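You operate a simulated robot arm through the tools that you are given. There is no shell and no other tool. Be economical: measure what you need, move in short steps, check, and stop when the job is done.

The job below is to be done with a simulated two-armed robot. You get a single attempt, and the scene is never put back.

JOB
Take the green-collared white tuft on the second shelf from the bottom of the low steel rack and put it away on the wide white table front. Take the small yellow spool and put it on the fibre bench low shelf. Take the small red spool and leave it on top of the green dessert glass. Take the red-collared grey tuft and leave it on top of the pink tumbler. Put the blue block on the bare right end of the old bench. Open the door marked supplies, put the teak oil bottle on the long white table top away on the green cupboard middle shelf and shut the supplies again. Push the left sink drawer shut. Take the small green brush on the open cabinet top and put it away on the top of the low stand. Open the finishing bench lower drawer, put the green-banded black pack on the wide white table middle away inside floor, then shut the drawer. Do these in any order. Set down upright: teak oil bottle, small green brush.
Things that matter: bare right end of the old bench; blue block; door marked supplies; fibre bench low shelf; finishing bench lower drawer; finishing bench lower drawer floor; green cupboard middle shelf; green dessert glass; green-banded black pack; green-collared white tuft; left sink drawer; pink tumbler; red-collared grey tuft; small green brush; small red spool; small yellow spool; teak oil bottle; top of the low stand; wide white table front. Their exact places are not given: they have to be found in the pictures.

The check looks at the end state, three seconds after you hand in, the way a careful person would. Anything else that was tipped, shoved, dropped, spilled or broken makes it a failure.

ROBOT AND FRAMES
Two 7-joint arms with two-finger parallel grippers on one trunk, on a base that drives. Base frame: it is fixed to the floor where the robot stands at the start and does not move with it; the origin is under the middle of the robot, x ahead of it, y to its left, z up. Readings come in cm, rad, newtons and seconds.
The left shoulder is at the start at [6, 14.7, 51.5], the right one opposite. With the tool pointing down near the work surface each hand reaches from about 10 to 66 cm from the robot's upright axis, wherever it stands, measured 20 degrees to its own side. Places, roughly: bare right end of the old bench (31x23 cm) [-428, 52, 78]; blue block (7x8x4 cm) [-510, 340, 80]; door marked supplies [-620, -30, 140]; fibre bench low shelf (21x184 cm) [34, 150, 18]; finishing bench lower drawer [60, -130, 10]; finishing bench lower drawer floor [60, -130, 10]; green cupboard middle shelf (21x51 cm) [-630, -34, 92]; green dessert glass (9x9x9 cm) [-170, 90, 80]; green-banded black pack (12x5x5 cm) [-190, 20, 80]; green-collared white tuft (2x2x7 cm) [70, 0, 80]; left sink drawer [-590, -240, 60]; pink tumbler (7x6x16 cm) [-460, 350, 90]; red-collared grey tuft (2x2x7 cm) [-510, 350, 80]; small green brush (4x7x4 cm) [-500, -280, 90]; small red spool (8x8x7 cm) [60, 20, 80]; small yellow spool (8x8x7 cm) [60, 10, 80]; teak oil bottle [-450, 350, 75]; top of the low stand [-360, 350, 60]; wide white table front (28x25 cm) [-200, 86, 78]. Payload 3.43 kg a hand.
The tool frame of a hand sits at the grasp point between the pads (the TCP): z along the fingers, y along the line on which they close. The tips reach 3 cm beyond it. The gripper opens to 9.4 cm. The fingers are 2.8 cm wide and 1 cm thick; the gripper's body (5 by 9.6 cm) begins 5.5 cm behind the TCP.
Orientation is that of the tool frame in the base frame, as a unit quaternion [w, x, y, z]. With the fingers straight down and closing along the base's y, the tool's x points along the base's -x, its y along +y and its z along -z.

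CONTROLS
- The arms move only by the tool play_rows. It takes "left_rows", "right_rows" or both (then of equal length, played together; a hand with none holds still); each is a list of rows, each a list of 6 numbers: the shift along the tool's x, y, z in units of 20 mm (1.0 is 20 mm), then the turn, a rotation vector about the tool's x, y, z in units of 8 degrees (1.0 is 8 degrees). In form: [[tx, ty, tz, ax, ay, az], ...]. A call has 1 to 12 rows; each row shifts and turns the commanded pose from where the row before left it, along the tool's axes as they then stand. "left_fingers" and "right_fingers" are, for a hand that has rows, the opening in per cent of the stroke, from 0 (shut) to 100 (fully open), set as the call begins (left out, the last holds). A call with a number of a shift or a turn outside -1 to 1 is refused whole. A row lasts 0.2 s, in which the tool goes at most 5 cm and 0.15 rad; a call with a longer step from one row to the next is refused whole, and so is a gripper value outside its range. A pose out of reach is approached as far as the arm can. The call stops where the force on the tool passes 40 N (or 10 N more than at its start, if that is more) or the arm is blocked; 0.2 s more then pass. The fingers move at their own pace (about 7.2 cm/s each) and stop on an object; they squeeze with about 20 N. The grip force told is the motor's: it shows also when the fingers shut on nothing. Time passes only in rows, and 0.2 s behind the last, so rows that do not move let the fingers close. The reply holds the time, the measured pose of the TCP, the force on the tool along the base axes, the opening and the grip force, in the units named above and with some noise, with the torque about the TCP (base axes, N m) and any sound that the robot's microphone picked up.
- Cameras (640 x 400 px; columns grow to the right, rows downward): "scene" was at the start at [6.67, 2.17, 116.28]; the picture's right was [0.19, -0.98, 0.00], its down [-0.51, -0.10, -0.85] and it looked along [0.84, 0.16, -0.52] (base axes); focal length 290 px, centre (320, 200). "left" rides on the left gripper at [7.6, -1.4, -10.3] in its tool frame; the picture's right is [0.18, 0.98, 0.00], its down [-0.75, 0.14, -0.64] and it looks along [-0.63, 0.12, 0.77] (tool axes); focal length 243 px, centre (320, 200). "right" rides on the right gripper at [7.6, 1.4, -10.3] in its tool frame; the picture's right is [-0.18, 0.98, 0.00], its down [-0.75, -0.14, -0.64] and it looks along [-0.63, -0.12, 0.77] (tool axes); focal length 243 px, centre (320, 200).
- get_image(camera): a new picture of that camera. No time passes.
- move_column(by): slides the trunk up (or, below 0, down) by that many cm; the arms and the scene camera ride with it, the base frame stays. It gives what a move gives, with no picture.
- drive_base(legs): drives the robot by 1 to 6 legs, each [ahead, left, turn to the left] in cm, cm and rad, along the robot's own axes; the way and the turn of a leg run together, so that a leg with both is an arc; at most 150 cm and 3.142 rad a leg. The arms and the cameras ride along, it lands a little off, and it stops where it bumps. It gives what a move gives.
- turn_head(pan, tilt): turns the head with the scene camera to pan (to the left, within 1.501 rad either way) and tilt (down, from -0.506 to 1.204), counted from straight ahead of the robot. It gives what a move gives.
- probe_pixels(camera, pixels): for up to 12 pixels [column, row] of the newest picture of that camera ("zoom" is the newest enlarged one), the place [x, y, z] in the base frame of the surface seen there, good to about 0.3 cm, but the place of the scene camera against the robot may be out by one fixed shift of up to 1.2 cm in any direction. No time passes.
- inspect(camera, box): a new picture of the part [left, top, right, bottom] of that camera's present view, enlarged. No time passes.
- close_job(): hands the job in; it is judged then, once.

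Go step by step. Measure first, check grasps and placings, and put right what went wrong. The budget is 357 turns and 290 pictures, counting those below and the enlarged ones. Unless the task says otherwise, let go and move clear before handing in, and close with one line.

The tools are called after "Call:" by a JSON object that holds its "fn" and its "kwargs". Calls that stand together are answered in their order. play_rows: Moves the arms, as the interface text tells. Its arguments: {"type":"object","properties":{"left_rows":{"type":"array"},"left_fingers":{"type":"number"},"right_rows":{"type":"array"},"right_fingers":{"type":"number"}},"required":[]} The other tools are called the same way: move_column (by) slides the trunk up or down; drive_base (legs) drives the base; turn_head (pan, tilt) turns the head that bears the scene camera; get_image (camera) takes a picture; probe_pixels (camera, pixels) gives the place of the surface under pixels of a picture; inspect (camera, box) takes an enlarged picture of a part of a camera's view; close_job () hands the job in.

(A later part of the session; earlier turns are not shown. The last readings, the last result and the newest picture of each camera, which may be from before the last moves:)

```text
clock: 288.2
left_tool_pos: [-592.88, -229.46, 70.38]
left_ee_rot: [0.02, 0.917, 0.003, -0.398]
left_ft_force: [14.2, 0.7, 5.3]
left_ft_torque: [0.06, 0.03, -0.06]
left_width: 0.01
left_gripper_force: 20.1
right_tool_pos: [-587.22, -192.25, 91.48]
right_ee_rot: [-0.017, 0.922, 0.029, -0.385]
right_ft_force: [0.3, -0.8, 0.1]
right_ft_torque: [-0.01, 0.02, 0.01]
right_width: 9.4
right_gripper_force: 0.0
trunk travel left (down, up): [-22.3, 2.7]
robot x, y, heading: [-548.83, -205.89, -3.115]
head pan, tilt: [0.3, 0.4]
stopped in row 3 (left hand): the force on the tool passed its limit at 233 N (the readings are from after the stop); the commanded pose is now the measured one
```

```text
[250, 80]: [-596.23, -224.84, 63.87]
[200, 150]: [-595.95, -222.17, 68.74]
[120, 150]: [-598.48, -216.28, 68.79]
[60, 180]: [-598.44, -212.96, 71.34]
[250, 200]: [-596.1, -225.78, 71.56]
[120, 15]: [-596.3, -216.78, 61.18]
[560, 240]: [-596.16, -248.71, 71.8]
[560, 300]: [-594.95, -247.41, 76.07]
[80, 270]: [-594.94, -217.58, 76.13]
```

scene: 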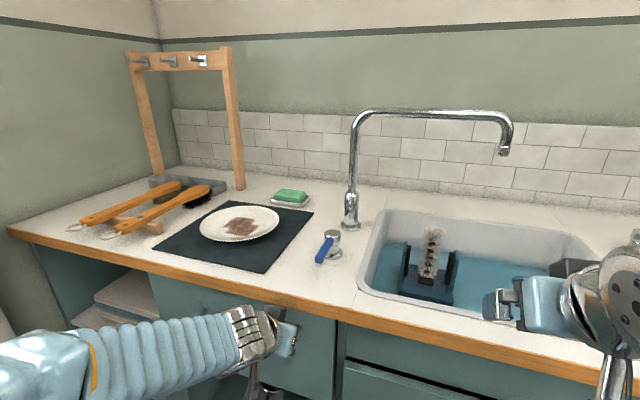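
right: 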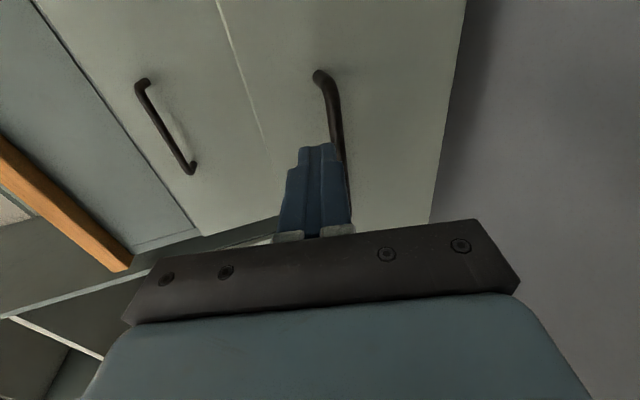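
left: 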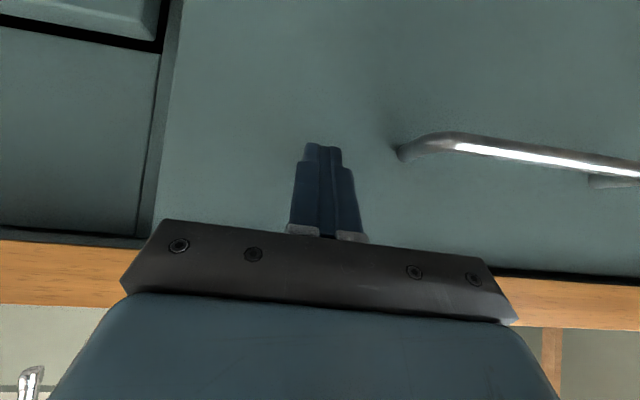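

Drawer is flush with its neighbours. Withdraw, raise the left hand, back up and turn to face the cabinet with the brush.

Call:
{"fn": "play_rows", "kwargs": {"left_rows": [[0.7, 0, -0.7, 0, 0, 0], [0.7, 0, -0.7, 0, 0, 0], [0, 0, -1, 0, 0, 0], [0, 0, -1, 0, 0, 0], [0, 0, -1, 0, 0, 0], [-0.7, 0, -0.7, 0, 0, 0], [-0.7, 0, -0.7, 0, 0, 0], [-0.7, 0, -0.7, 0, 0, 0], [-0.7, 0, -0.7, 0, 0, 0], [-0.7, 0, -0.7, 0, 0, 0], [-0.7, 0, -0.7, 0, 0, 0]], "left_fingers": 100}}

Call:
{"fn": "drive_base", "kwargs": {"legs": [[-44, -12, 0], [0, 0, 1.55]]}}

Call:
{"fn": "turn_head", "kwargs": {"pan": 0, "tilt": 0.6}}

Call:
{"fn": "get_image", "kwargs": {"camera": "scene"}}

```text
clock: 290.6
left_tool_pos: [-584.25, -228.73, 86.2]
left_ee_rot: [0.019, 0.917, 0.002, -0.397]
left_ft_force: [0.3, 0.5, 0.5]
left_ft_torque: [0.0, 0.0, 0.01]
left_width: 9.39
left_gripper_force: 0.1
right_tool_pos: [-587.46, -192.28, 91.52]
right_ee_rot: [-0.016, 0.922, 0.029, -0.385]
right_ft_force: [1.1, 0.2, 0.4]
right_ft_torque: [-0.03, 0.03, 0.02]
right_width: 9.44
right_gripper_force: 0.0
trunk travel left (down, up): [-22.3, 2.7]
robot x, y, heading: [-548.45, -205.6, -3.116]
head pan, tilt: [0.3, 0.4]
```

```text
clock: 297.1
left_tool_pos: [-482.58, -228.82, 86.12]
left_ee_rot: [0.292, 0.654, 0.643, -0.272]
left_ft_force: [1.0, 0.2, 0.9]
left_ft_torque: [-0.01, -0.03, -0.03]
left_width: 9.38
left_gripper_force: 0.1
right_tool_pos: [-519.24, -230.93, 91.38]
right_ee_rot: [0.257, 0.639, 0.666, -0.286]
right_ft_force: [0.2, -0.3, -0.1]
right_ft_torque: [-0.02, 0.03, 0.02]
right_width: 9.4
right_gripper_force: 0.2
trunk travel left (down, up): [-22.3, 2.7]
robot x, y, heading: [-504.76, -192.59, -1.57]
head pan, tilt: [0.3, 0.4]
```

```text
clock: 297.9
left_tool_pos: [-482.74, -228.81, 86.19]
left_ee_rot: [0.292, 0.654, 0.643, -0.271]
left_ft_force: [-0.2, -0.8, 0.7]
left_ft_torque: [-0.03, 0.0, -0.01]
left_width: 9.43
left_gripper_force: 0.0
right_tool_pos: [-519.21, -231.0, 91.4]
right_ee_rot: [0.257, 0.639, 0.666, -0.286]
right_ft_force: [-0.3, -1.2, -0.4]
right_ft_torque: [-0.02, 0.0, -0.02]
right_width: 9.4
right_gripper_force: 0.0
trunk travel left (down, up): [-22.3, 2.7]
robot x, y, heading: [-504.85, -192.62, -1.565]
head pan, tilt: [0.0, 0.6]
```

```text
189 pictures are left
```

scene: 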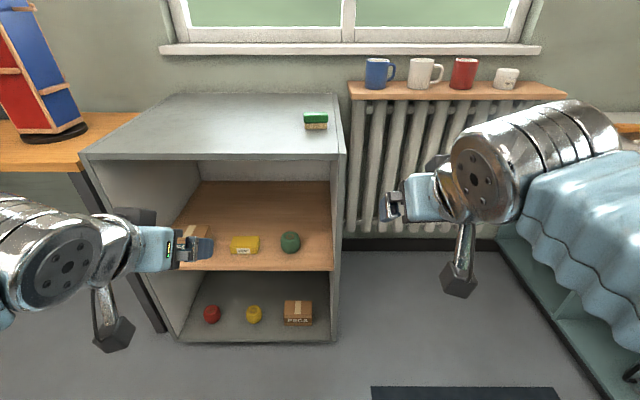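

Brush at (316,121). Probe brush and cabinet edge.

Call:
{"fn": "inspect", "kwargs": {"camera": "scene", "box": [280, 90, 360, 160]}}

Call:
{"fn": "probe_pixels", "kwargs": {"camera": "scene", "pixels": [[305, 117], [327, 117], [316, 114], [316, 128], [316, 123], [250, 158], [335, 157], [320, 140]]}}

```text
5.71 times, centred on (320, 125) of scene
```

zoom: 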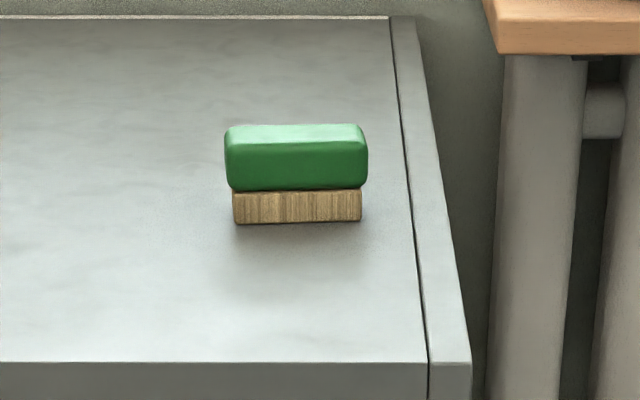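

```text
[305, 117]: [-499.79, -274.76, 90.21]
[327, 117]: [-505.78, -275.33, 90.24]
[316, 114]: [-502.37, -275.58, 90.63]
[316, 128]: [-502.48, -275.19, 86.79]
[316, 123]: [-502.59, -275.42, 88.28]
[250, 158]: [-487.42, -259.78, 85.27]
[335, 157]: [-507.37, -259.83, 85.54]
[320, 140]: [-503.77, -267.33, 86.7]
```

Brush centre ≈(-502.9,-276.4), top 89.7, surface 85.9. Raise hands a bit, drive in.

Call:
{"fn": "play_rows", "kwargs": {"right_rows": [[-0.7, 0, -0.7, 0, 0, 0], [-0.7, 0, -0.7, 0, 0, 0], [-0.7, 0, -0.7, 0, 0, 0]], "left_rows": [[-0.9, 0, -0.9, 0, 0, 0], [-0.9, 0, -0.9, 0, 0, 0], [-0.9, 0, -0.9, 0, 0, 0]]}}

Call:
{"fn": "drive_base", "kwargs": {"legs": [[24, 15, 0]]}}

Call:
{"fn": "get_image", "kwargs": {"camera": "right"}}

```text
clock: 298.7
left_tool_pos: [-482.95, -228.54, 93.91]
left_ee_rot: [0.291, 0.654, 0.644, -0.271]
left_ft_force: [1.0, 0.5, 0.2]
left_ft_torque: [0.0, 0.03, -0.03]
left_width: 9.38
left_gripper_force: 0.0
right_tool_pos: [-519.05, -231.02, 97.31]
right_ee_rot: [0.256, 0.64, 0.666, -0.286]
right_ft_force: [0.6, -0.7, -0.3]
right_ft_torque: [0.02, -0.01, 0.02]
right_width: 9.4
right_gripper_force: 0.0
trunk travel left (down, up): [-22.3, 2.7]
robot x, y, heading: [-505.02, -192.69, -1.572]
head pan, tilt: [0.0, 0.6]
```

```text
clock: 300.7
left_tool_pos: [-467.72, -252.36, 93.82]
left_ee_rot: [0.292, 0.653, 0.644, -0.271]
left_ft_force: [0.1, 0.9, 0.2]
left_ft_torque: [0.02, 0.01, -0.01]
left_width: 9.43
left_gripper_force: 0.0
right_tool_pos: [-503.8, -254.77, 97.44]
right_ee_rot: [0.257, 0.639, 0.666, -0.287]
right_ft_force: [0.5, 0.3, 0.2]
right_ft_torque: [0.04, 0.0, 0.01]
right_width: 9.4
right_gripper_force: 0.0
trunk travel left (down, up): [-22.3, 2.7]
robot x, y, heading: [-489.59, -216.35, -1.57]
head pan, tilt: [0.0, 0.6]
```

```text
187 pictures are left
```

right: 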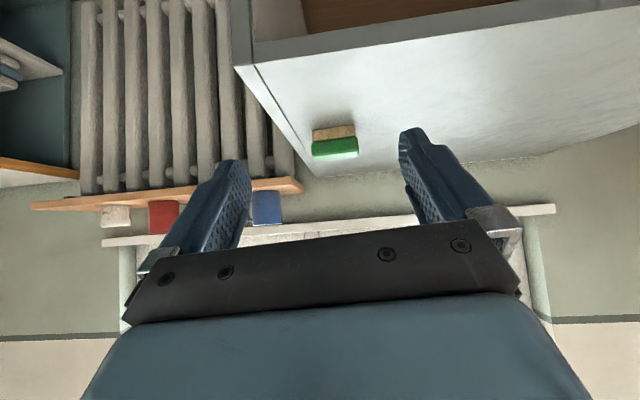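

Call:
{"fn": "probe_pixels", "kwargs": {"camera": "right", "pixels": [[313, 152], [358, 147], [335, 155], [335, 145], [333, 135], [330, 127], [290, 110], [357, 140]]}}

```text
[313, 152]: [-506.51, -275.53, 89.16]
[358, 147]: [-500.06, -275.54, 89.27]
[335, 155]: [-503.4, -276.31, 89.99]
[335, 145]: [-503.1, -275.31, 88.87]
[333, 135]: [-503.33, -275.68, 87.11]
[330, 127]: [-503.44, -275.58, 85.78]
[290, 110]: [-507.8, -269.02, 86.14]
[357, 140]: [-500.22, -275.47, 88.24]
```

Brush: centre (-503.3,-277.3), 6.6 cm wide in x. Approach.

Call:
{"fn": "play_rows", "kwargs": {"right_rows": [[-0.78, 0.045, 0.8, 0, 0, 0], [-0.78, 0.045, 0.8, 0, 0, 0], [-0.78, 0.045, 0.8, 0, 0, 0], [-0.78, 0.045, 0.8, 0, 0, 0], [-0.78, 0.045, 0.8, 0, 0, 0], [-0.78, 0.045, 0.8, 0, 0, 0], [0, 0, 1, 0, 0, 0], [0, 0, 1, 0, 0, 0], [0, 0, 1, 0, 0, 0]]}}

Call:
{"fn": "get_image", "kwargs": {"camera": "right"}}

```text
clock: 302.7
left_tool_pos: [-467.68, -252.28, 93.86]
left_ee_rot: [0.292, 0.653, 0.644, -0.271]
left_ft_force: [-0.8, 0.0, 0.3]
left_ft_torque: [0.0, 0.01, -0.01]
left_width: 9.4
left_gripper_force: 0.1
right_tool_pos: [-503.03, -272.42, 93.06]
right_ee_rot: [0.258, 0.639, 0.666, -0.286]
right_ft_force: [-0.6, 0.4, 0.1]
right_ft_torque: [-0.05, 0.01, -0.01]
right_width: 9.4
right_gripper_force: 0.1
trunk travel left (down, up): [-22.3, 2.7]
robot x, y, heading: [-489.7, -216.52, -1.565]
head pan, tilt: [0.0, 0.6]
```

```text
186 pictures are left
```

right: 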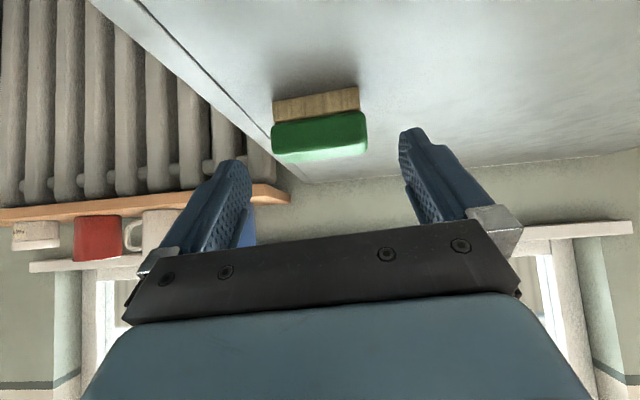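

Centred. Go in 5.1 cm and close.

Call:
{"fn": "play_rows", "kwargs": {"right_rows": [[0, -0.05, 0.85, 0, 0, 0], [0, -0.05, 0.85, 0, 0, 0], [0, -0.05, 0.85, 0, 0, 0]]}}

Call:
{"fn": "play_rows", "kwargs": {"right_rows": [[0, 0, 0, 0, 0, 0], [0, 0, 0, 0, 0, 0], [0, 0, 0, 0, 0, 0], [0, 0, 0, 0, 0, 0]], "right_fingers": 0}}

Call:
{"fn": "get_image", "kwargs": {"camera": "right"}}

```text
clock: 303.5
left_tool_pos: [-467.69, -252.16, 93.8]
left_ee_rot: [0.292, 0.652, 0.644, -0.271]
left_ft_force: [-0.5, -0.3, 0.4]
left_ft_torque: [-0.05, -0.01, -0.02]
left_width: 9.43
left_gripper_force: 0.0
right_tool_pos: [-503.57, -276.03, 89.38]
right_ee_rot: [0.257, 0.638, 0.667, -0.286]
right_ft_force: [-1.1, -0.5, 0.7]
right_ft_torque: [0.03, -0.01, -0.02]
right_width: 9.4
right_gripper_force: 0.0
trunk travel left (down, up): [-22.3, 2.7]
robot x, y, heading: [-489.59, -216.8, -1.563]
head pan, tilt: [0.0, 0.6]
```

```text
clock: 304.5
left_tool_pos: [-467.71, -252.32, 93.84]
left_ee_rot: [0.292, 0.653, 0.644, -0.271]
left_ft_force: [0.1, 0.3, -1.0]
left_ft_torque: [-0.04, 0.0, 0.0]
left_width: 9.37
left_gripper_force: 0.0
right_tool_pos: [-503.6, -276.04, 89.41]
right_ee_rot: [0.257, 0.639, 0.666, -0.286]
right_ft_force: [-0.2, -1.0, -0.1]
right_ft_torque: [-0.03, 0.04, 0.01]
right_width: 6.99
right_gripper_force: 19.7
trunk travel left (down, up): [-22.3, 2.7]
robot x, y, heading: [-489.71, -216.81, -1.568]
head pan, tilt: [0.0, 0.6]
```

```text
185 pictures are left
```

right: 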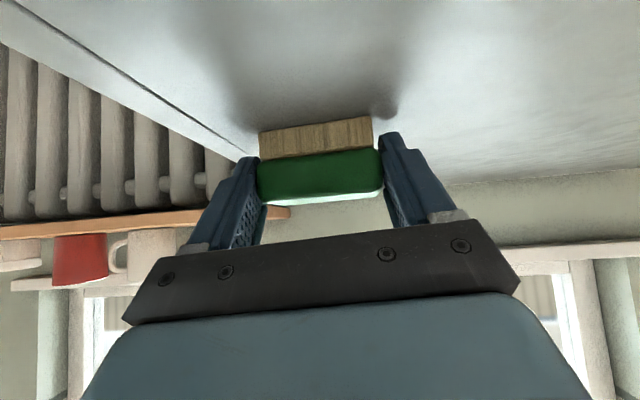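

Gripped. Lift, retreat and turn to look toward +y.

Call:
{"fn": "play_rows", "kwargs": {"right_rows": [[-0.7, 0, -0.7, 0, 0, 0], [-0.7, 0, -0.7, 0, 0, 0], [-0.7, 0, -0.7, 0, 0, 0], [-0.7, 0, -0.7, 0, 0, 0], [0.5, 0, -0.9, 0, 0, 0], [0.8, 0, -0.8, 0, 0, 0], [0.8, 0, -0.8, 0, 0, 0], [0.8, 0, -0.8, 0, 0, 0], [0.8, 0, -0.8, 0, 0, 0], [0.8, 0, -0.8, 0, 0, 0], [0.8, 0, -0.8, 0, 0, 0], [0.8, 0, -0.8, 0, 0, 0]]}}

Call:
{"fn": "get_image", "kwargs": {"camera": "right"}}

Call:
{"fn": "drive_base", "kwargs": {"legs": [[-40, 0, 0], [0, 20, 3.1]]}}

Call:
{"fn": "turn_head", "kwargs": {"pan": 0.1, "tilt": 0.35}}

Call:
{"fn": "get_image", "kwargs": {"camera": "scene"}}

```text
clock: 307.1
left_tool_pos: [-467.82, -252.26, 93.83]
left_ee_rot: [0.291, 0.654, 0.644, -0.271]
left_ft_force: [-0.2, 0.1, 0.6]
left_ft_torque: [0.0, 0.01, 0.01]
left_width: 9.4
left_gripper_force: 0.1
right_tool_pos: [-503.42, -258.24, 97.73]
right_ee_rot: [0.256, 0.64, 0.665, -0.286]
right_ft_force: [-0.2, -0.3, -0.1]
right_ft_torque: [-0.03, -0.02, -0.02]
right_width: 7.01
right_gripper_force: 20.1
trunk travel left (down, up): [-22.3, 2.7]
robot x, y, heading: [-490.06, -216.56, -1.567]
head pan, tilt: [0.0, 0.6]
```

```text
184 pictures are left
```

right: 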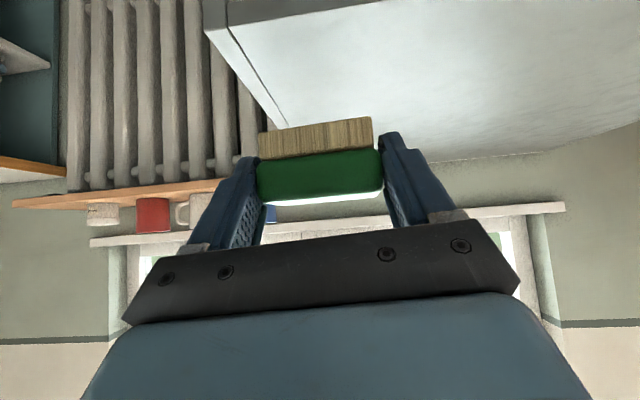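

```text
clock: 316.8
left_tool_pos: [-510.3, -127.26, 93.96]
left_ee_rot: [0.277, -0.63, 0.666, 0.286]
left_ft_force: [-0.6, 0.4, -1.2]
left_ft_torque: [-0.02, 0.01, 0.01]
left_width: 9.41
left_gripper_force: 0.1
right_tool_pos: [-474.53, -122.84, 97.84]
right_ee_rot: [-0.291, 0.653, -0.652, -0.252]
right_ft_force: [-1.3, -0.2, 0.0]
right_ft_torque: [-0.05, 0.01, -0.01]
right_width: 6.94
right_gripper_force: 19.6
trunk travel left (down, up): [-22.3, 2.7]
robot x, y, heading: [-489.44, -164.05, 1.533]
head pan, tilt: [0.0, 0.6]
cut short: leg 2
```

```text
clock: 317.6
left_tool_pos: [-510.34, -127.38, 93.88]
left_ee_rot: [0.276, -0.631, 0.666, 0.287]
left_ft_force: [0.1, -0.6, 0.1]
left_ft_torque: [-0.01, 0.03, 0.0]
left_width: 9.4
left_gripper_force: 0.0
right_tool_pos: [-474.36, -122.86, 97.95]
right_ee_rot: [-0.291, 0.653, -0.653, -0.251]
right_ft_force: [-0.2, -0.1, -0.3]
right_ft_torque: [-0.04, -0.02, -0.01]
right_width: 6.97
right_gripper_force: 20.1
trunk travel left (down, up): [-22.3, 2.7]
robot x, y, heading: [-489.71, -163.88, 1.539]
head pan, tilt: [0.099, 0.351]
```

```text
183 pictures are left
```

scene: 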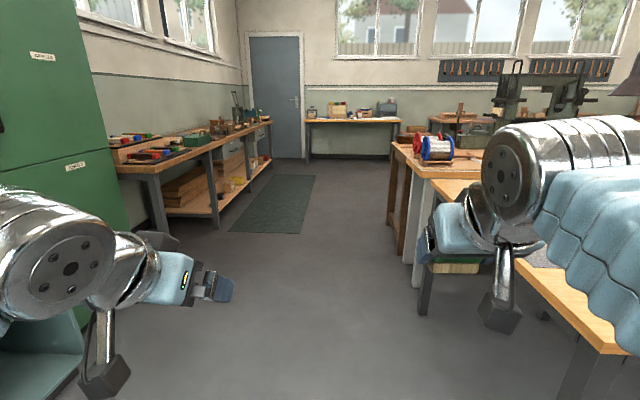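

Leg 2 was cut short — something bumped. Look right to see what.

Call:
{"fn": "turn_head", "kwargs": {"pan": -0.9, "tilt": 0.6}}

Call:
{"fn": "get_image", "kwargs": {"camera": "scene"}}

```text
clock: 318.9
left_tool_pos: [-510.32, -127.35, 93.84]
left_ee_rot: [0.277, -0.63, 0.666, 0.286]
left_ft_force: [0.2, 0.5, -0.3]
left_ft_torque: [0.0, 0.02, 0.0]
left_width: 9.43
left_gripper_force: 0.1
right_tool_pos: [-474.46, -122.84, 97.73]
right_ee_rot: [0.292, -0.652, 0.653, 0.251]
right_ft_force: [0.8, -0.4, 0.0]
right_ft_torque: [-0.04, 0.0, -0.01]
right_width: 6.97
right_gripper_force: 19.7
trunk travel left (down, up): [-22.3, 2.7]
robot x, y, heading: [-489.97, -164.29, 1.536]
head pan, tilt: [-0.901, 0.6]
```

```text
182 pictures are left
```

scene: 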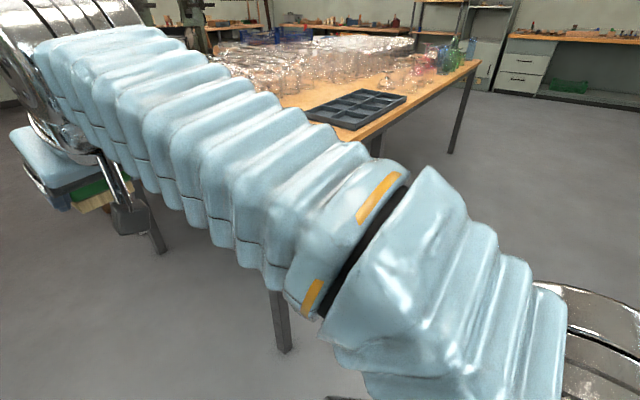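

Call:
{"fn": "probe_pixels", "kwargs": {"camera": "scene", "pixels": [[372, 145], [345, 115], [280, 340], [155, 240], [400, 240], [350, 230], [440, 280], [300, 200]]}}

Call:
{"fn": "inspect", "kwargs": {"camera": "scene", "box": [200, 20, 500, 180]}}

```text
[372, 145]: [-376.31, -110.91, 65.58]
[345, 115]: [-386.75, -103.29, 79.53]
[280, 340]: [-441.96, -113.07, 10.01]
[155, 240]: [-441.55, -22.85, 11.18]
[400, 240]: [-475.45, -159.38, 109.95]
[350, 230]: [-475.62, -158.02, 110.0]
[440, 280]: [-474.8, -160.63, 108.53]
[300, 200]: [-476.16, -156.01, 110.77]
```

```text
2.13 times, centred on (350, 100) of scene
```

zoom: 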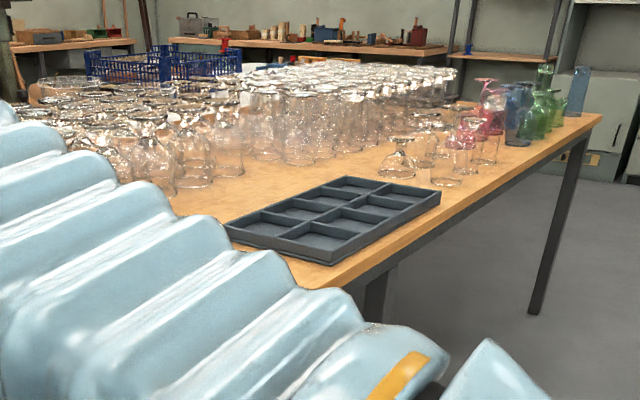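

Nothing was hit (glasses upright; the arc finished). Look ahead and probe the corridor.

Call:
{"fn": "turn_head", "kwargs": {"pan": 0.0, "tilt": 0.35}}

Call:
{"fn": "get_image", "kwargs": {"camera": "scene"}}

Call:
{"fn": "probe_pixels", "kwargs": {"camera": "scene", "pixels": [[387, 250], [375, 145], [355, 160], [245, 200], [290, 130], [330, 119], [360, 119], [260, 230], [160, 230], [175, 150], [345, 155], [400, 135]]}}

```text
clock: 320.1
left_tool_pos: [-510.3, -127.2, 93.87]
left_ee_rot: [0.276, -0.631, 0.666, 0.286]
left_ft_force: [-0.1, -0.3, -0.1]
left_ft_torque: [-0.01, 0.05, -0.04]
left_width: 9.42
left_gripper_force: 0.0
right_tool_pos: [-474.47, -122.9, 97.84]
right_ee_rot: [0.292, -0.652, 0.653, 0.251]
right_ft_force: [-0.4, 0.0, -0.3]
right_ft_torque: [-0.03, -0.01, 0.0]
right_width: 7.01
right_gripper_force: 19.7
trunk travel left (down, up): [-22.3, 2.7]
robot x, y, heading: [-489.66, -164.32, 1.537]
head pan, tilt: [0.0, 0.351]
```

```text
180 pictures are left
```

scene: 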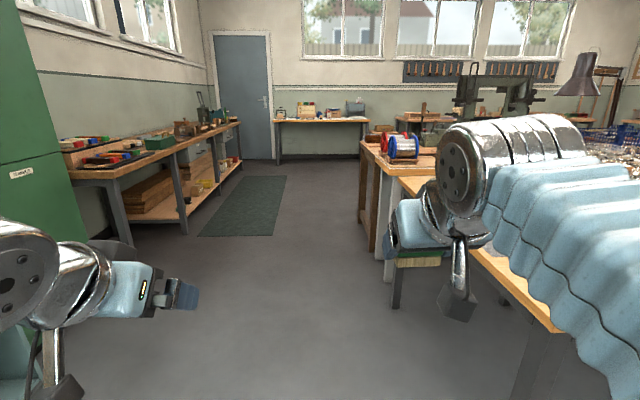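

```text
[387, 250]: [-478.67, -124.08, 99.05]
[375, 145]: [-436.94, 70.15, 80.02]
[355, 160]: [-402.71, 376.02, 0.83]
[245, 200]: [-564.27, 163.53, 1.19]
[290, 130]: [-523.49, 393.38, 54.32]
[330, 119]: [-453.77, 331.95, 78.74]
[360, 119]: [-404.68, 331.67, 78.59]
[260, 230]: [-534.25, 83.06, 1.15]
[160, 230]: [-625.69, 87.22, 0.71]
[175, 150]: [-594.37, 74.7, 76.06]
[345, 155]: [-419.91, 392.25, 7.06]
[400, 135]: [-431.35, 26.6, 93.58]
```

Corridor is x -437..-590. Drive to (-508,~268) toward the long white table.

Call:
{"fn": "drive_base", "kwargs": {"legs": [[0, 18, 0.03], [150, 0, 0], [150, 0, 0], [130, 0, 0]]}}

Call:
{"fn": "turn_head", "kwargs": {"pan": -0.3, "tilt": 0.5}}

Call:
{"fn": "get_image", "kwargs": {"camera": "scene"}}

```text
clock: 341.8
left_tool_pos: [-526.88, 302.41, 93.86]
left_ee_rot: [0.271, -0.643, 0.654, 0.291]
left_ft_force: [-0.2, 0.3, -0.5]
left_ft_torque: [0.0, 0.02, 0.01]
left_width: 9.4
left_gripper_force: 0.2
right_tool_pos: [-491.33, 308.22, 97.78]
right_ee_rot: [-0.287, 0.665, -0.64, -0.257]
right_ft_force: [0.0, -0.5, -1.7]
right_ft_torque: [0.01, 0.0, -0.01]
right_width: 6.96
right_gripper_force: 19.8
trunk travel left (down, up): [-22.3, 2.7]
robot x, y, heading: [-504.94, 266.58, 1.573]
head pan, tilt: [0.0, 0.351]
```

```text
clock: 342.6
left_tool_pos: [-526.96, 302.44, 93.86]
left_ee_rot: [0.272, -0.643, 0.654, 0.291]
left_ft_force: [-0.2, -0.5, -0.6]
left_ft_torque: [0.03, -0.03, 0.02]
left_width: 9.41
left_gripper_force: 0.1
right_tool_pos: [-491.37, 308.14, 97.83]
right_ee_rot: [-0.286, 0.665, -0.64, -0.257]
right_ft_force: [-0.1, 0.0, -0.6]
right_ft_torque: [0.01, -0.03, -0.01]
right_width: 6.93
right_gripper_force: 19.6
trunk travel left (down, up): [-22.3, 2.7]
robot x, y, heading: [-504.65, 266.84, 1.575]
head pan, tilt: [-0.3, 0.499]
```

```text
179 pictures are left
```

scene: 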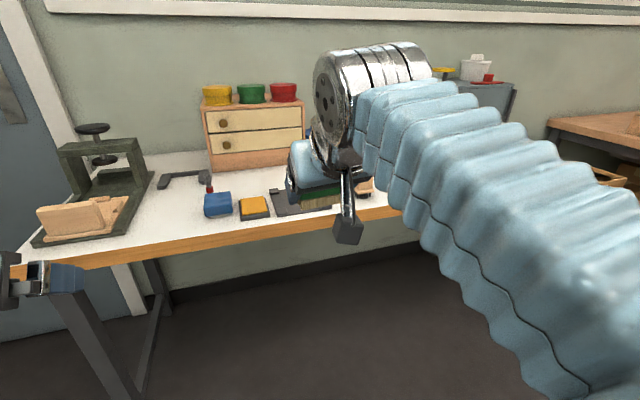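

Blue block (217,205) and red tuft (210,187) are here. First deliver the brush: strafe right toward the low stand.

Call:
{"fn": "drive_base", "kwargs": {"legs": [[-10, -90, 0]]}}

Call:
{"fn": "turn_head", "kwargs": {"pan": -0.5, "tilt": 0.6}}

Call:
{"fn": "get_image", "kwargs": {"camera": "scene"}}

```text
clock: 347.3
left_tool_pos: [-436.71, 292.58, 93.81]
left_ee_rot: [0.271, -0.643, 0.654, 0.292]
left_ft_force: [0.4, 0.4, -0.5]
left_ft_torque: [-0.04, -0.01, 0.04]
left_width: 9.43
left_gripper_force: 0.2
right_tool_pos: [-401.27, 298.48, 97.76]
right_ee_rot: [-0.287, 0.665, -0.64, -0.258]
right_ft_force: [-0.2, -0.1, 0.5]
right_ft_torque: [-0.04, 0.0, 0.0]
right_width: 6.91
right_gripper_force: 20.2
trunk travel left (down, up): [-22.3, 2.7]
robot x, y, heading: [-414.84, 256.66, 1.573]
head pan, tilt: [-0.3, 0.499]
```

```text
clock: 348.1
left_tool_pos: [-436.7, 292.67, 93.78]
left_ee_rot: [0.272, -0.643, 0.654, 0.291]
left_ft_force: [0.7, -0.1, -0.1]
left_ft_torque: [0.01, 0.01, 0.0]
left_width: 9.4
left_gripper_force: 0.0
right_tool_pos: [-401.24, 298.35, 97.84]
right_ee_rot: [-0.287, 0.664, -0.641, -0.257]
right_ft_force: [-0.4, 0.0, -0.8]
right_ft_torque: [0.0, -0.01, 0.0]
right_width: 6.94
right_gripper_force: 20.1
trunk travel left (down, up): [-22.3, 2.7]
robot x, y, heading: [-415.07, 256.56, 1.573]
head pan, tilt: [-0.499, 0.6]
```

```text
178 pictures are left
```

scene: 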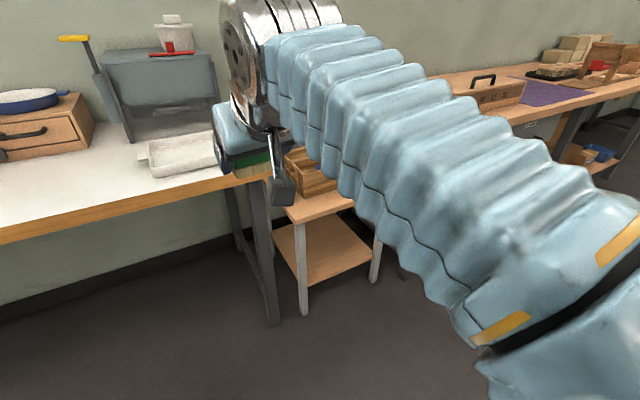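

The low stand's top is at (320,205) with a crate behind. Probe.

Call:
{"fn": "probe_pixels", "kwargs": {"camera": "scene", "pixels": [[320, 207], [290, 212], [345, 200], [300, 225], [310, 180], [302, 310], [375, 280], [265, 310], [500, 110], [550, 105], [400, 75]]}}

```text
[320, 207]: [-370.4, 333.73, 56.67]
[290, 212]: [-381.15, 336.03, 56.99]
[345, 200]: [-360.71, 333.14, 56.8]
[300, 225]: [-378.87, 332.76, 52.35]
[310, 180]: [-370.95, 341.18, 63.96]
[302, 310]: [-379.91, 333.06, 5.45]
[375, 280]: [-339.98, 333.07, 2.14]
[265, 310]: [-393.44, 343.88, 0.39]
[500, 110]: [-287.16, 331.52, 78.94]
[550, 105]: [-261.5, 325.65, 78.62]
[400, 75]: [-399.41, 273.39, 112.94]
```

Call:
{"fn": "drive_base", "kwargs": {"legs": [[0, -51, 0]]}}

Call:
{"fn": "turn_head", "kwargs": {"pan": 0.05, "tilt": 0.75}}

Call:
{"fn": "get_image", "kwargs": {"camera": "scene"}}

Call:
{"fn": "get_image", "kwargs": {"camera": "right"}}

```text
clock: 351.0
left_tool_pos: [-386.15, 292.64, 93.84]
left_ee_rot: [0.272, -0.642, 0.655, 0.291]
left_ft_force: [0.0, -0.1, 0.4]
left_ft_torque: [-0.03, 0.04, 0.03]
left_width: 9.4
left_gripper_force: 0.0
right_tool_pos: [-350.67, 298.21, 97.85]
right_ee_rot: [-0.287, 0.664, -0.641, -0.256]
right_ft_force: [-0.6, 0.4, -0.5]
right_ft_torque: [0.0, 0.02, 0.0]
right_width: 6.94
right_gripper_force: 20.1
trunk travel left (down, up): [-22.3, 2.7]
robot x, y, heading: [-364.24, 256.75, 1.568]
head pan, tilt: [-0.499, 0.6]
```

```text
clock: 352.0
left_tool_pos: [-386.16, 292.59, 93.76]
left_ee_rot: [0.272, -0.642, 0.655, 0.291]
left_ft_force: [-1.0, -1.0, -0.6]
left_ft_torque: [0.02, -0.02, 0.01]
left_width: 9.41
left_gripper_force: 0.1
right_tool_pos: [-350.55, 298.28, 97.84]
right_ee_rot: [-0.287, 0.664, -0.641, -0.256]
right_ft_force: [0.5, 0.3, -0.1]
right_ft_torque: [-0.02, 0.01, 0.02]
right_width: 6.94
right_gripper_force: 20.2
trunk travel left (down, up): [-22.3, 2.7]
robot x, y, heading: [-364.19, 256.85, 1.568]
head pan, tilt: [0.051, 0.75]
```

```text
177 pictures are left
```

scene: 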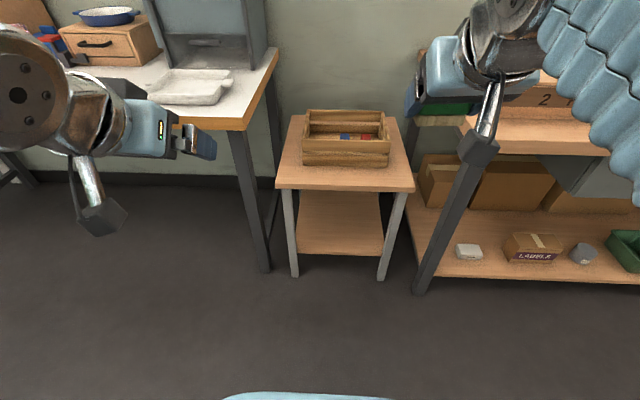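

```text
176 pictures are left
```

right: 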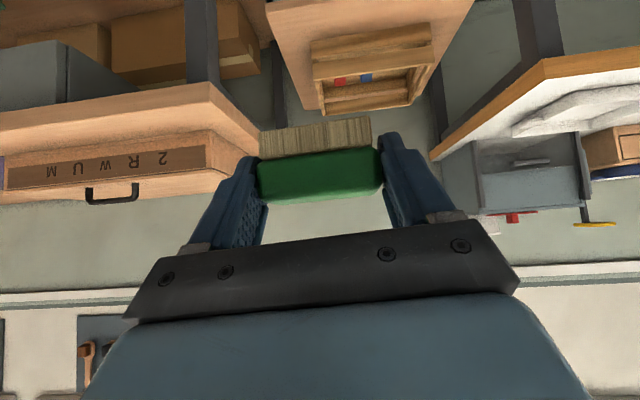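

Call:
{"fn": "probe_pixels", "kwargs": {"camera": "scene", "pixels": [[345, 178], [280, 185], [412, 187], [302, 160], [388, 162], [345, 162], [345, 112], [292, 130], [400, 135], [395, 165], [345, 188], [290, 165]]}}

```text
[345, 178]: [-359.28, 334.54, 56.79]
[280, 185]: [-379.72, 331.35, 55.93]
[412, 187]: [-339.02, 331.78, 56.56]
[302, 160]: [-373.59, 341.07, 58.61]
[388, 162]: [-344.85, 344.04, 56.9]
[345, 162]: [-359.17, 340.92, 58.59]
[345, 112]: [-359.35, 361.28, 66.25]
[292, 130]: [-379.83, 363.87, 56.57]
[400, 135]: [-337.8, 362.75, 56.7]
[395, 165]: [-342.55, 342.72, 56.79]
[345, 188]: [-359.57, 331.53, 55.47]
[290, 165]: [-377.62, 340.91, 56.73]
```

Free front strip y 331–340 in front of the crate, z≈55.9. Lower right hand 34 cm and shift left, then drive in 26 cm.

Call:
{"fn": "play_rows", "kwargs": {"right_rows": [[1, 0.35, 1, 0, 0, 0], [1, 0.35, 1, 0, 0, 0], [1, 0.35, 1, 0, 0, 0], [1, 0.35, 1, 0, 0, 0], [1, 0.35, 1, 0, 0, 0], [1, 0.35, 1, 0, 0, 0], [1, 0.35, 1, 0, 0, 0], [1, 0.35, 1, 0, 0, 0], [1, 0.35, 1, 0, 0, 0], [1, 0.35, 1, 0, 0, 0], [1, 0.35, 1, 0, 0, 0]]}}

Call:
{"fn": "drive_base", "kwargs": {"legs": [[24, 0, 0]]}}

Call:
{"fn": "get_image", "kwargs": {"camera": "right"}}

Call:
{"fn": "get_image", "kwargs": {"camera": "scene"}}

```text
clock: 354.4
left_tool_pos: [-386.18, 292.48, 93.89]
left_ee_rot: [0.273, -0.641, 0.656, 0.291]
left_ft_force: [0.5, 0.3, 0.0]
left_ft_torque: [0.03, 0.01, 0.01]
left_width: 9.37
left_gripper_force: 0.1
right_tool_pos: [-356.63, 298.29, 66.29]
right_ee_rot: [-0.287, 0.664, -0.641, -0.256]
right_ft_force: [0.1, 0.5, -0.2]
right_ft_torque: [-0.01, -0.04, 0.05]
right_width: 6.91
right_gripper_force: 19.5
trunk travel left (down, up): [-22.3, 2.7]
robot x, y, heading: [-364.29, 256.91, 1.57]
head pan, tilt: [0.051, 0.75]
```

```text
clock: 356.2
left_tool_pos: [-386.21, 316.84, 93.87]
left_ee_rot: [0.272, -0.641, 0.656, 0.29]
left_ft_force: [0.1, 0.7, -0.7]
left_ft_torque: [0.0, -0.01, 0.0]
left_width: 9.41
left_gripper_force: 0.0
right_tool_pos: [-356.5, 322.44, 66.33]
right_ee_rot: [-0.286, 0.665, -0.641, -0.257]
right_ft_force: [-0.9, -0.5, -0.9]
right_ft_torque: [0.02, 0.01, 0.03]
right_width: 6.9
right_gripper_force: 20.1
trunk travel left (down, up): [-22.3, 2.7]
robot x, y, heading: [-364.3, 280.82, 1.571]
head pan, tilt: [0.051, 0.75]
```

```text
175 pictures are left
```

right: 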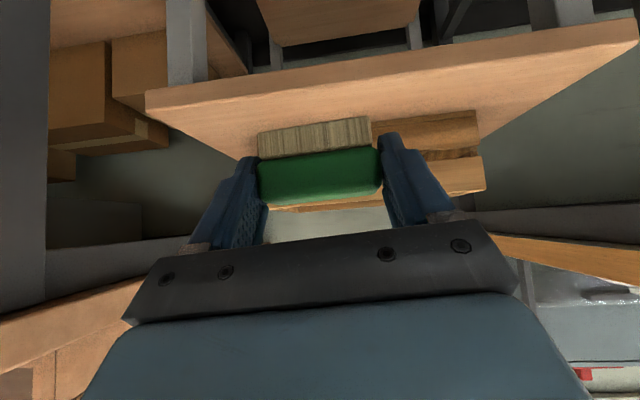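

```text
174 pictures are left
```

scene: 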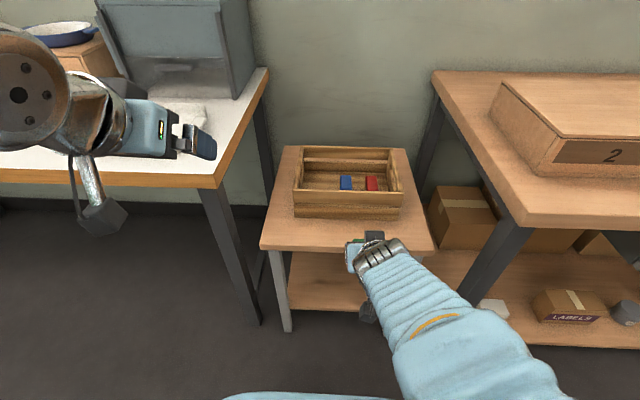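

Call:
{"fn": "probe_pixels", "kwargs": {"camera": "right", "pixels": [[300, 80], [420, 130], [440, 115], [300, 200], [200, 115], [420, 60], [480, 130]]}}

```text
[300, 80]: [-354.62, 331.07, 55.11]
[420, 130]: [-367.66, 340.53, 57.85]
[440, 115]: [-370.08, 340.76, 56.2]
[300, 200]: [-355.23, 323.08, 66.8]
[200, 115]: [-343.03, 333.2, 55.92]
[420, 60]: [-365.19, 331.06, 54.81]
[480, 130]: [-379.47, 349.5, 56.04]
```

Target TCP (−356.5, 334.4, 59.4). Move to just above.

Call:
{"fn": "play_rows", "kwargs": {"right_rows": [[-0.293, 0, 0.92, 0, 0, 0], [-0.293, 0, 0.92, 0, 0, 0], [-0.293, 0, 0.92, 0, 0, 0], [-0.293, 0, 0.92, 0, 0, 0], [-0.293, 0, 0.92, 0, 0, 0], [-0.293, 0, 0.92, 0, 0, 0], [-0.293, 0, 0.92, 0, 0, 0]]}}

Call:
{"fn": "get_image", "kwargs": {"camera": "right"}}

```text
clock: 357.8
left_tool_pos: [-386.14, 316.77, 93.81]
left_ee_rot: [0.272, -0.642, 0.656, 0.29]
left_ft_force: [0.8, -0.4, -0.7]
left_ft_torque: [0.03, 0.01, -0.01]
left_width: 9.41
left_gripper_force: 0.2
right_tool_pos: [-356.41, 334.63, 60.26]
right_ee_rot: [-0.287, 0.664, -0.641, -0.256]
right_ft_force: [0.1, 0.1, -1.2]
right_ft_torque: [-0.03, 0.03, 0.01]
right_width: 6.9
right_gripper_force: 20.4
trunk travel left (down, up): [-22.3, 2.7]
robot x, y, heading: [-364.65, 280.73, 1.57]
head pan, tilt: [0.051, 0.75]
```

```text
173 pictures are left
```

right: 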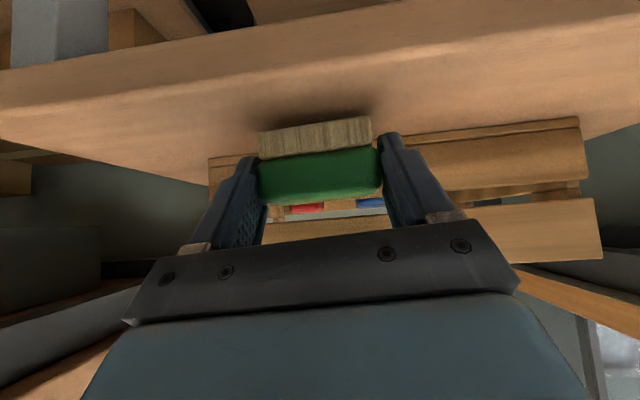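

Call:
{"fn": "play_rows", "kwargs": {"right_rows": [[0.1, 0, 0.1, 0, 0, 0], [0.1, 0, 0.1, 0, 0, 0], [0.08, 0, 0.08, 0, 0, 0], [0.06, 0, 0.06, 0, 0, 0]]}}

```text
clock: 358.8
left_tool_pos: [-386.13, 316.7, 93.89]
left_ee_rot: [0.272, -0.642, 0.655, 0.292]
left_ft_force: [-1.5, -0.3, -0.2]
left_ft_torque: [-0.03, -0.04, -0.04]
left_width: 9.4
left_gripper_force: 0.0
right_tool_pos: [-356.22, 334.58, 59.49]
right_ee_rot: [-0.288, 0.663, -0.641, -0.256]
right_ft_force: [2.6, -5.8, 21.6]
right_ft_torque: [0.09, -0.24, -0.15]
right_width: 6.93
right_gripper_force: 19.4
trunk travel left (down, up): [-22.3, 2.7]
robot x, y, heading: [-364.38, 280.7, 1.574]
head pan, tilt: [0.051, 0.75]
```

Contact (21 N). Ease up slightly, release and retreat along the fingers.

Call:
{"fn": "play_rows", "kwargs": {"right_rows": [[-0.04, 0, -0.04, 0, 0, 0], [0, 0, 0, 0, 0, 0], [0, 0, 0, 0, 0, 0], [0, 0, 0, 0, 0, 0]], "right_fingers": 100}}

Call:
{"fn": "play_rows", "kwargs": {"right_rows": [[0, 0, -0.5, 0, 0, 0], [0, 0, -1, 0, 0, 0], [0, 0, -1, 0, 0, 0], [0, 0, -1, 0, 0, 0], [0, 0, -1, 0, 0, 0], [0, 0, -1, 0, 0, 0], [0, 0, -1, 0, 0, 0], [0, 0, -1, 0, 0, 0]]}}

Call:
{"fn": "get_image", "kwargs": {"camera": "right"}}

```text
clock: 359.8
left_tool_pos: [-386.27, 316.72, 93.9]
left_ee_rot: [0.272, -0.642, 0.655, 0.291]
left_ft_force: [0.6, 0.2, -0.2]
left_ft_torque: [-0.02, 0.03, 0.0]
left_width: 9.39
left_gripper_force: 0.1
right_tool_pos: [-356.29, 334.44, 59.42]
right_ee_rot: [-0.286, 0.664, -0.641, -0.256]
right_ft_force: [1.8, -3.1, 4.4]
right_ft_torque: [-0.02, 0.16, 0.11]
right_width: 9.25
right_gripper_force: 0.0
trunk travel left (down, up): [-22.3, 2.7]
robot x, y, heading: [-364.68, 280.98, 1.569]
head pan, tilt: [0.051, 0.75]
```

```text
clock: 361.6
left_tool_pos: [-386.29, 316.68, 93.82]
left_ee_rot: [0.272, -0.642, 0.655, 0.291]
left_ft_force: [0.0, 0.2, 0.3]
left_ft_torque: [-0.04, 0.01, -0.03]
left_width: 9.36
left_gripper_force: 0.0
right_tool_pos: [-356.66, 323.84, 69.92]
right_ee_rot: [-0.286, 0.664, -0.641, -0.256]
right_ft_force: [-0.7, -0.1, 0.2]
right_ft_torque: [0.01, -0.05, 0.0]
right_width: 9.41
right_gripper_force: 0.1
trunk travel left (down, up): [-22.3, 2.7]
robot x, y, heading: [-364.64, 281.02, 1.572]
head pan, tilt: [0.051, 0.75]
```

```text
172 pictures are left
```

right: 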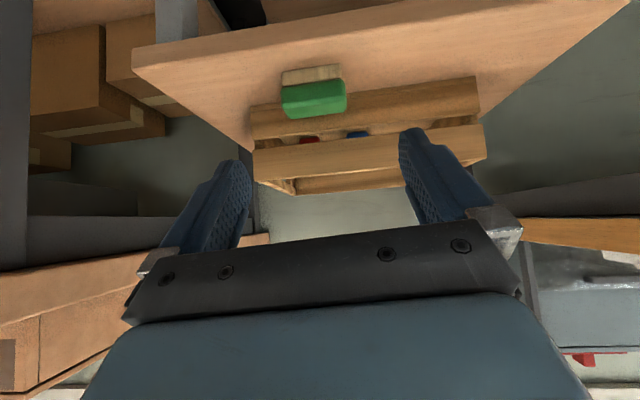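

Brush stands upright on the stand. Back off, raise the right hand, and return to the long white table.

Call:
{"fn": "drive_base", "kwargs": {"legs": [[-26, 0, 0]]}}

Call:
{"fn": "play_rows", "kwargs": {"right_rows": [[-1, -0.2, -1, 0, 0, 0], [-1, -0.2, -1, 0, 0, 0], [-1, -0.2, -1, 0, 0, 0], [-1, -0.2, -1, 0, 0, 0], [-1, -0.2, -1, 0, 0, 0], [-1, -0.2, -1, 0, 0, 0], [-1, -0.2, -1, 0, 0, 0], [-1, -0.2, -1, 0, 0, 0], [-1, -0.2, -1, 0, 0, 0]]}}

Call:
{"fn": "drive_base", "kwargs": {"legs": [[0, 120, 0]]}}

Call:
{"fn": "turn_head", "kwargs": {"pan": 0, "tilt": 0.5}}

Call:
{"fn": "get_image", "kwargs": {"camera": "scene"}}

```text
clock: 363.4
left_tool_pos: [-386.27, 290.84, 93.86]
left_ee_rot: [0.272, -0.641, 0.655, 0.291]
left_ft_force: [-0.4, -0.1, -0.2]
left_ft_torque: [0.0, 0.03, -0.02]
left_width: 9.39
left_gripper_force: 0.0
right_tool_pos: [-356.77, 297.87, 69.97]
right_ee_rot: [-0.286, 0.664, -0.641, -0.256]
right_ft_force: [-0.1, 0.5, 0.0]
right_ft_torque: [0.04, 0.0, 0.02]
right_width: 9.4
right_gripper_force: 0.1
trunk travel left (down, up): [-22.3, 2.7]
robot x, y, heading: [-364.58, 255.17, 1.568]
head pan, tilt: [0.051, 0.75]
```

```text
clock: 365.4
left_tool_pos: [-386.25, 290.89, 93.89]
left_ee_rot: [0.272, -0.642, 0.655, 0.292]
left_ft_force: [-0.1, -0.7, -0.3]
left_ft_torque: [0.01, -0.02, -0.03]
left_width: 9.4
left_gripper_force: 0.1
right_tool_pos: [-354.45, 297.8, 95.6]
right_ee_rot: [-0.287, 0.665, -0.641, -0.257]
right_ft_force: [0.4, -0.1, 0.3]
right_ft_torque: [0.0, 0.04, -0.02]
right_width: 9.42
right_gripper_force: 0.1
trunk travel left (down, up): [-22.3, 2.7]
robot x, y, heading: [-364.36, 254.82, 1.568]
head pan, tilt: [0.051, 0.75]
```

```text
clock: 371.5
left_tool_pos: [-506.41, 290.91, 93.77]
left_ee_rot: [0.273, -0.642, 0.655, 0.291]
left_ft_force: [0.6, -0.5, 0.5]
left_ft_torque: [0.02, 0.02, -0.01]
left_width: 9.38
left_gripper_force: 0.0
right_tool_pos: [-474.73, 297.93, 95.62]
right_ee_rot: [-0.287, 0.664, -0.641, -0.256]
right_ft_force: [0.5, 0.2, -0.2]
right_ft_torque: [0.0, -0.01, -0.02]
right_width: 9.41
right_gripper_force: 0.0
trunk travel left (down, up): [-22.3, 2.7]
robot x, y, heading: [-484.62, 254.81, 1.57]
head pan, tilt: [0.051, 0.75]
```

```text
clock: 372.3
left_tool_pos: [-506.44, 290.94, 93.73]
left_ee_rot: [0.272, -0.642, 0.655, 0.292]
left_ft_force: [-0.7, 0.0, 0.2]
left_ft_torque: [0.04, -0.02, -0.03]
left_width: 9.39
left_gripper_force: 0.0
right_tool_pos: [-474.61, 297.92, 95.6]
right_ee_rot: [-0.286, 0.664, -0.641, -0.256]
right_ft_force: [0.1, -0.7, -0.2]
right_ft_torque: [-0.02, 0.03, -0.02]
right_width: 9.41
right_gripper_force: 0.2
trunk travel left (down, up): [-22.3, 2.7]
robot x, y, heading: [-484.9, 255.2, 1.571]
head pan, tilt: [0.0, 0.499]
```

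```text
171 pictures are left
```

scene: 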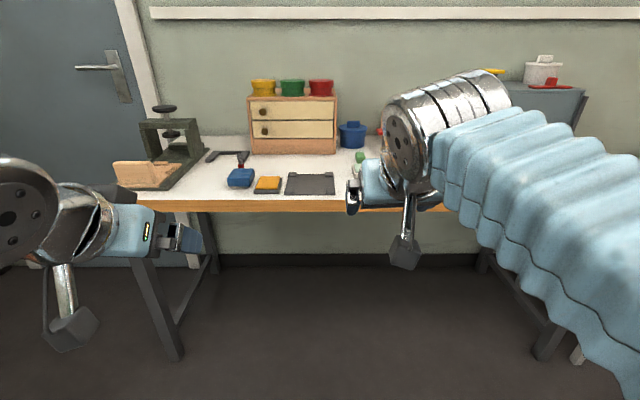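

Call:
{"fn": "inspect", "kwargs": {"camera": "scene", "box": [190, 90, 370, 210]}}

Call:
{"fn": "get_image", "kwargs": {"camera": "right"}}

Call:
{"fn": "get_image", "kwargs": {"camera": "left"}}

```text
3.33 times, centred on (280, 150) of scene
```

zoom: 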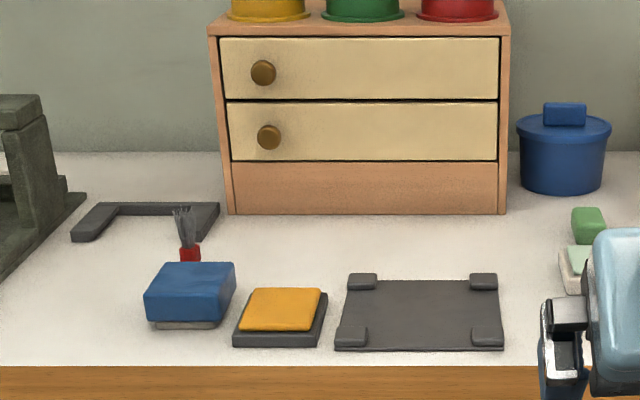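

```text
169 pictures are left
```

right: 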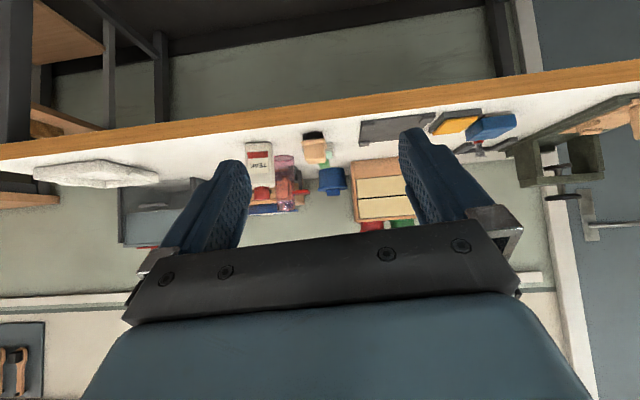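

```text
168 pictures are left
```

left: 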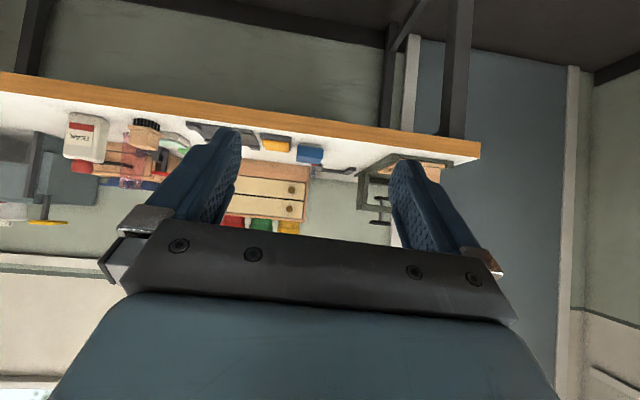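

Pink tumbler and "TEAK" bottle are near x≈-455; the tuft stands behind the blue block. Probe.

Call:
{"fn": "probe_pixels", "kwargs": {"camera": "scene", "pixels": [[228, 178], [254, 178], [240, 171], [240, 183], [240, 188], [243, 162], [243, 155], [245, 165], [266, 185], [210, 200]]}}

Call:
{"fn": "probe_pixels", "kwargs": {"camera": "left", "pixels": [[310, 150], [298, 155], [322, 158], [85, 135], [85, 155], [140, 165], [143, 135], [330, 170], [130, 180]]}}

Call:
{"fn": "inspect", "kwargs": {"camera": "left", "box": [40, 90, 240, 220]}}

```text
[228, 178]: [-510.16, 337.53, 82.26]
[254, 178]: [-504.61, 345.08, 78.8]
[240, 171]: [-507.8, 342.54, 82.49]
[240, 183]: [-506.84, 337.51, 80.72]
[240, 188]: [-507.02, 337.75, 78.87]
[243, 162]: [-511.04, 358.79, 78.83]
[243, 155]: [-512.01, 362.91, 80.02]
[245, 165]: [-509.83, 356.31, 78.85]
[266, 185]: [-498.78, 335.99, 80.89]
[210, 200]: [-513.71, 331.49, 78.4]
```

```text
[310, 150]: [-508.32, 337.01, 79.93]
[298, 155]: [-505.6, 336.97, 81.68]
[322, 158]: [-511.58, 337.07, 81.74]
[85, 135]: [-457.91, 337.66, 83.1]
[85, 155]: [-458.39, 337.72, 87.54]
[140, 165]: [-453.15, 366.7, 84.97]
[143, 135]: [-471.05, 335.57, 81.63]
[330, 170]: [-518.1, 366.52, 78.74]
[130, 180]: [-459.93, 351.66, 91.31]
```

```text
3.08 times, centred on (140, 155) of left
```

zoom: 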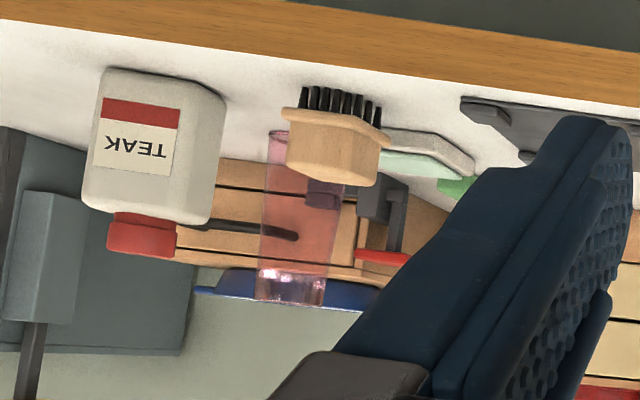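

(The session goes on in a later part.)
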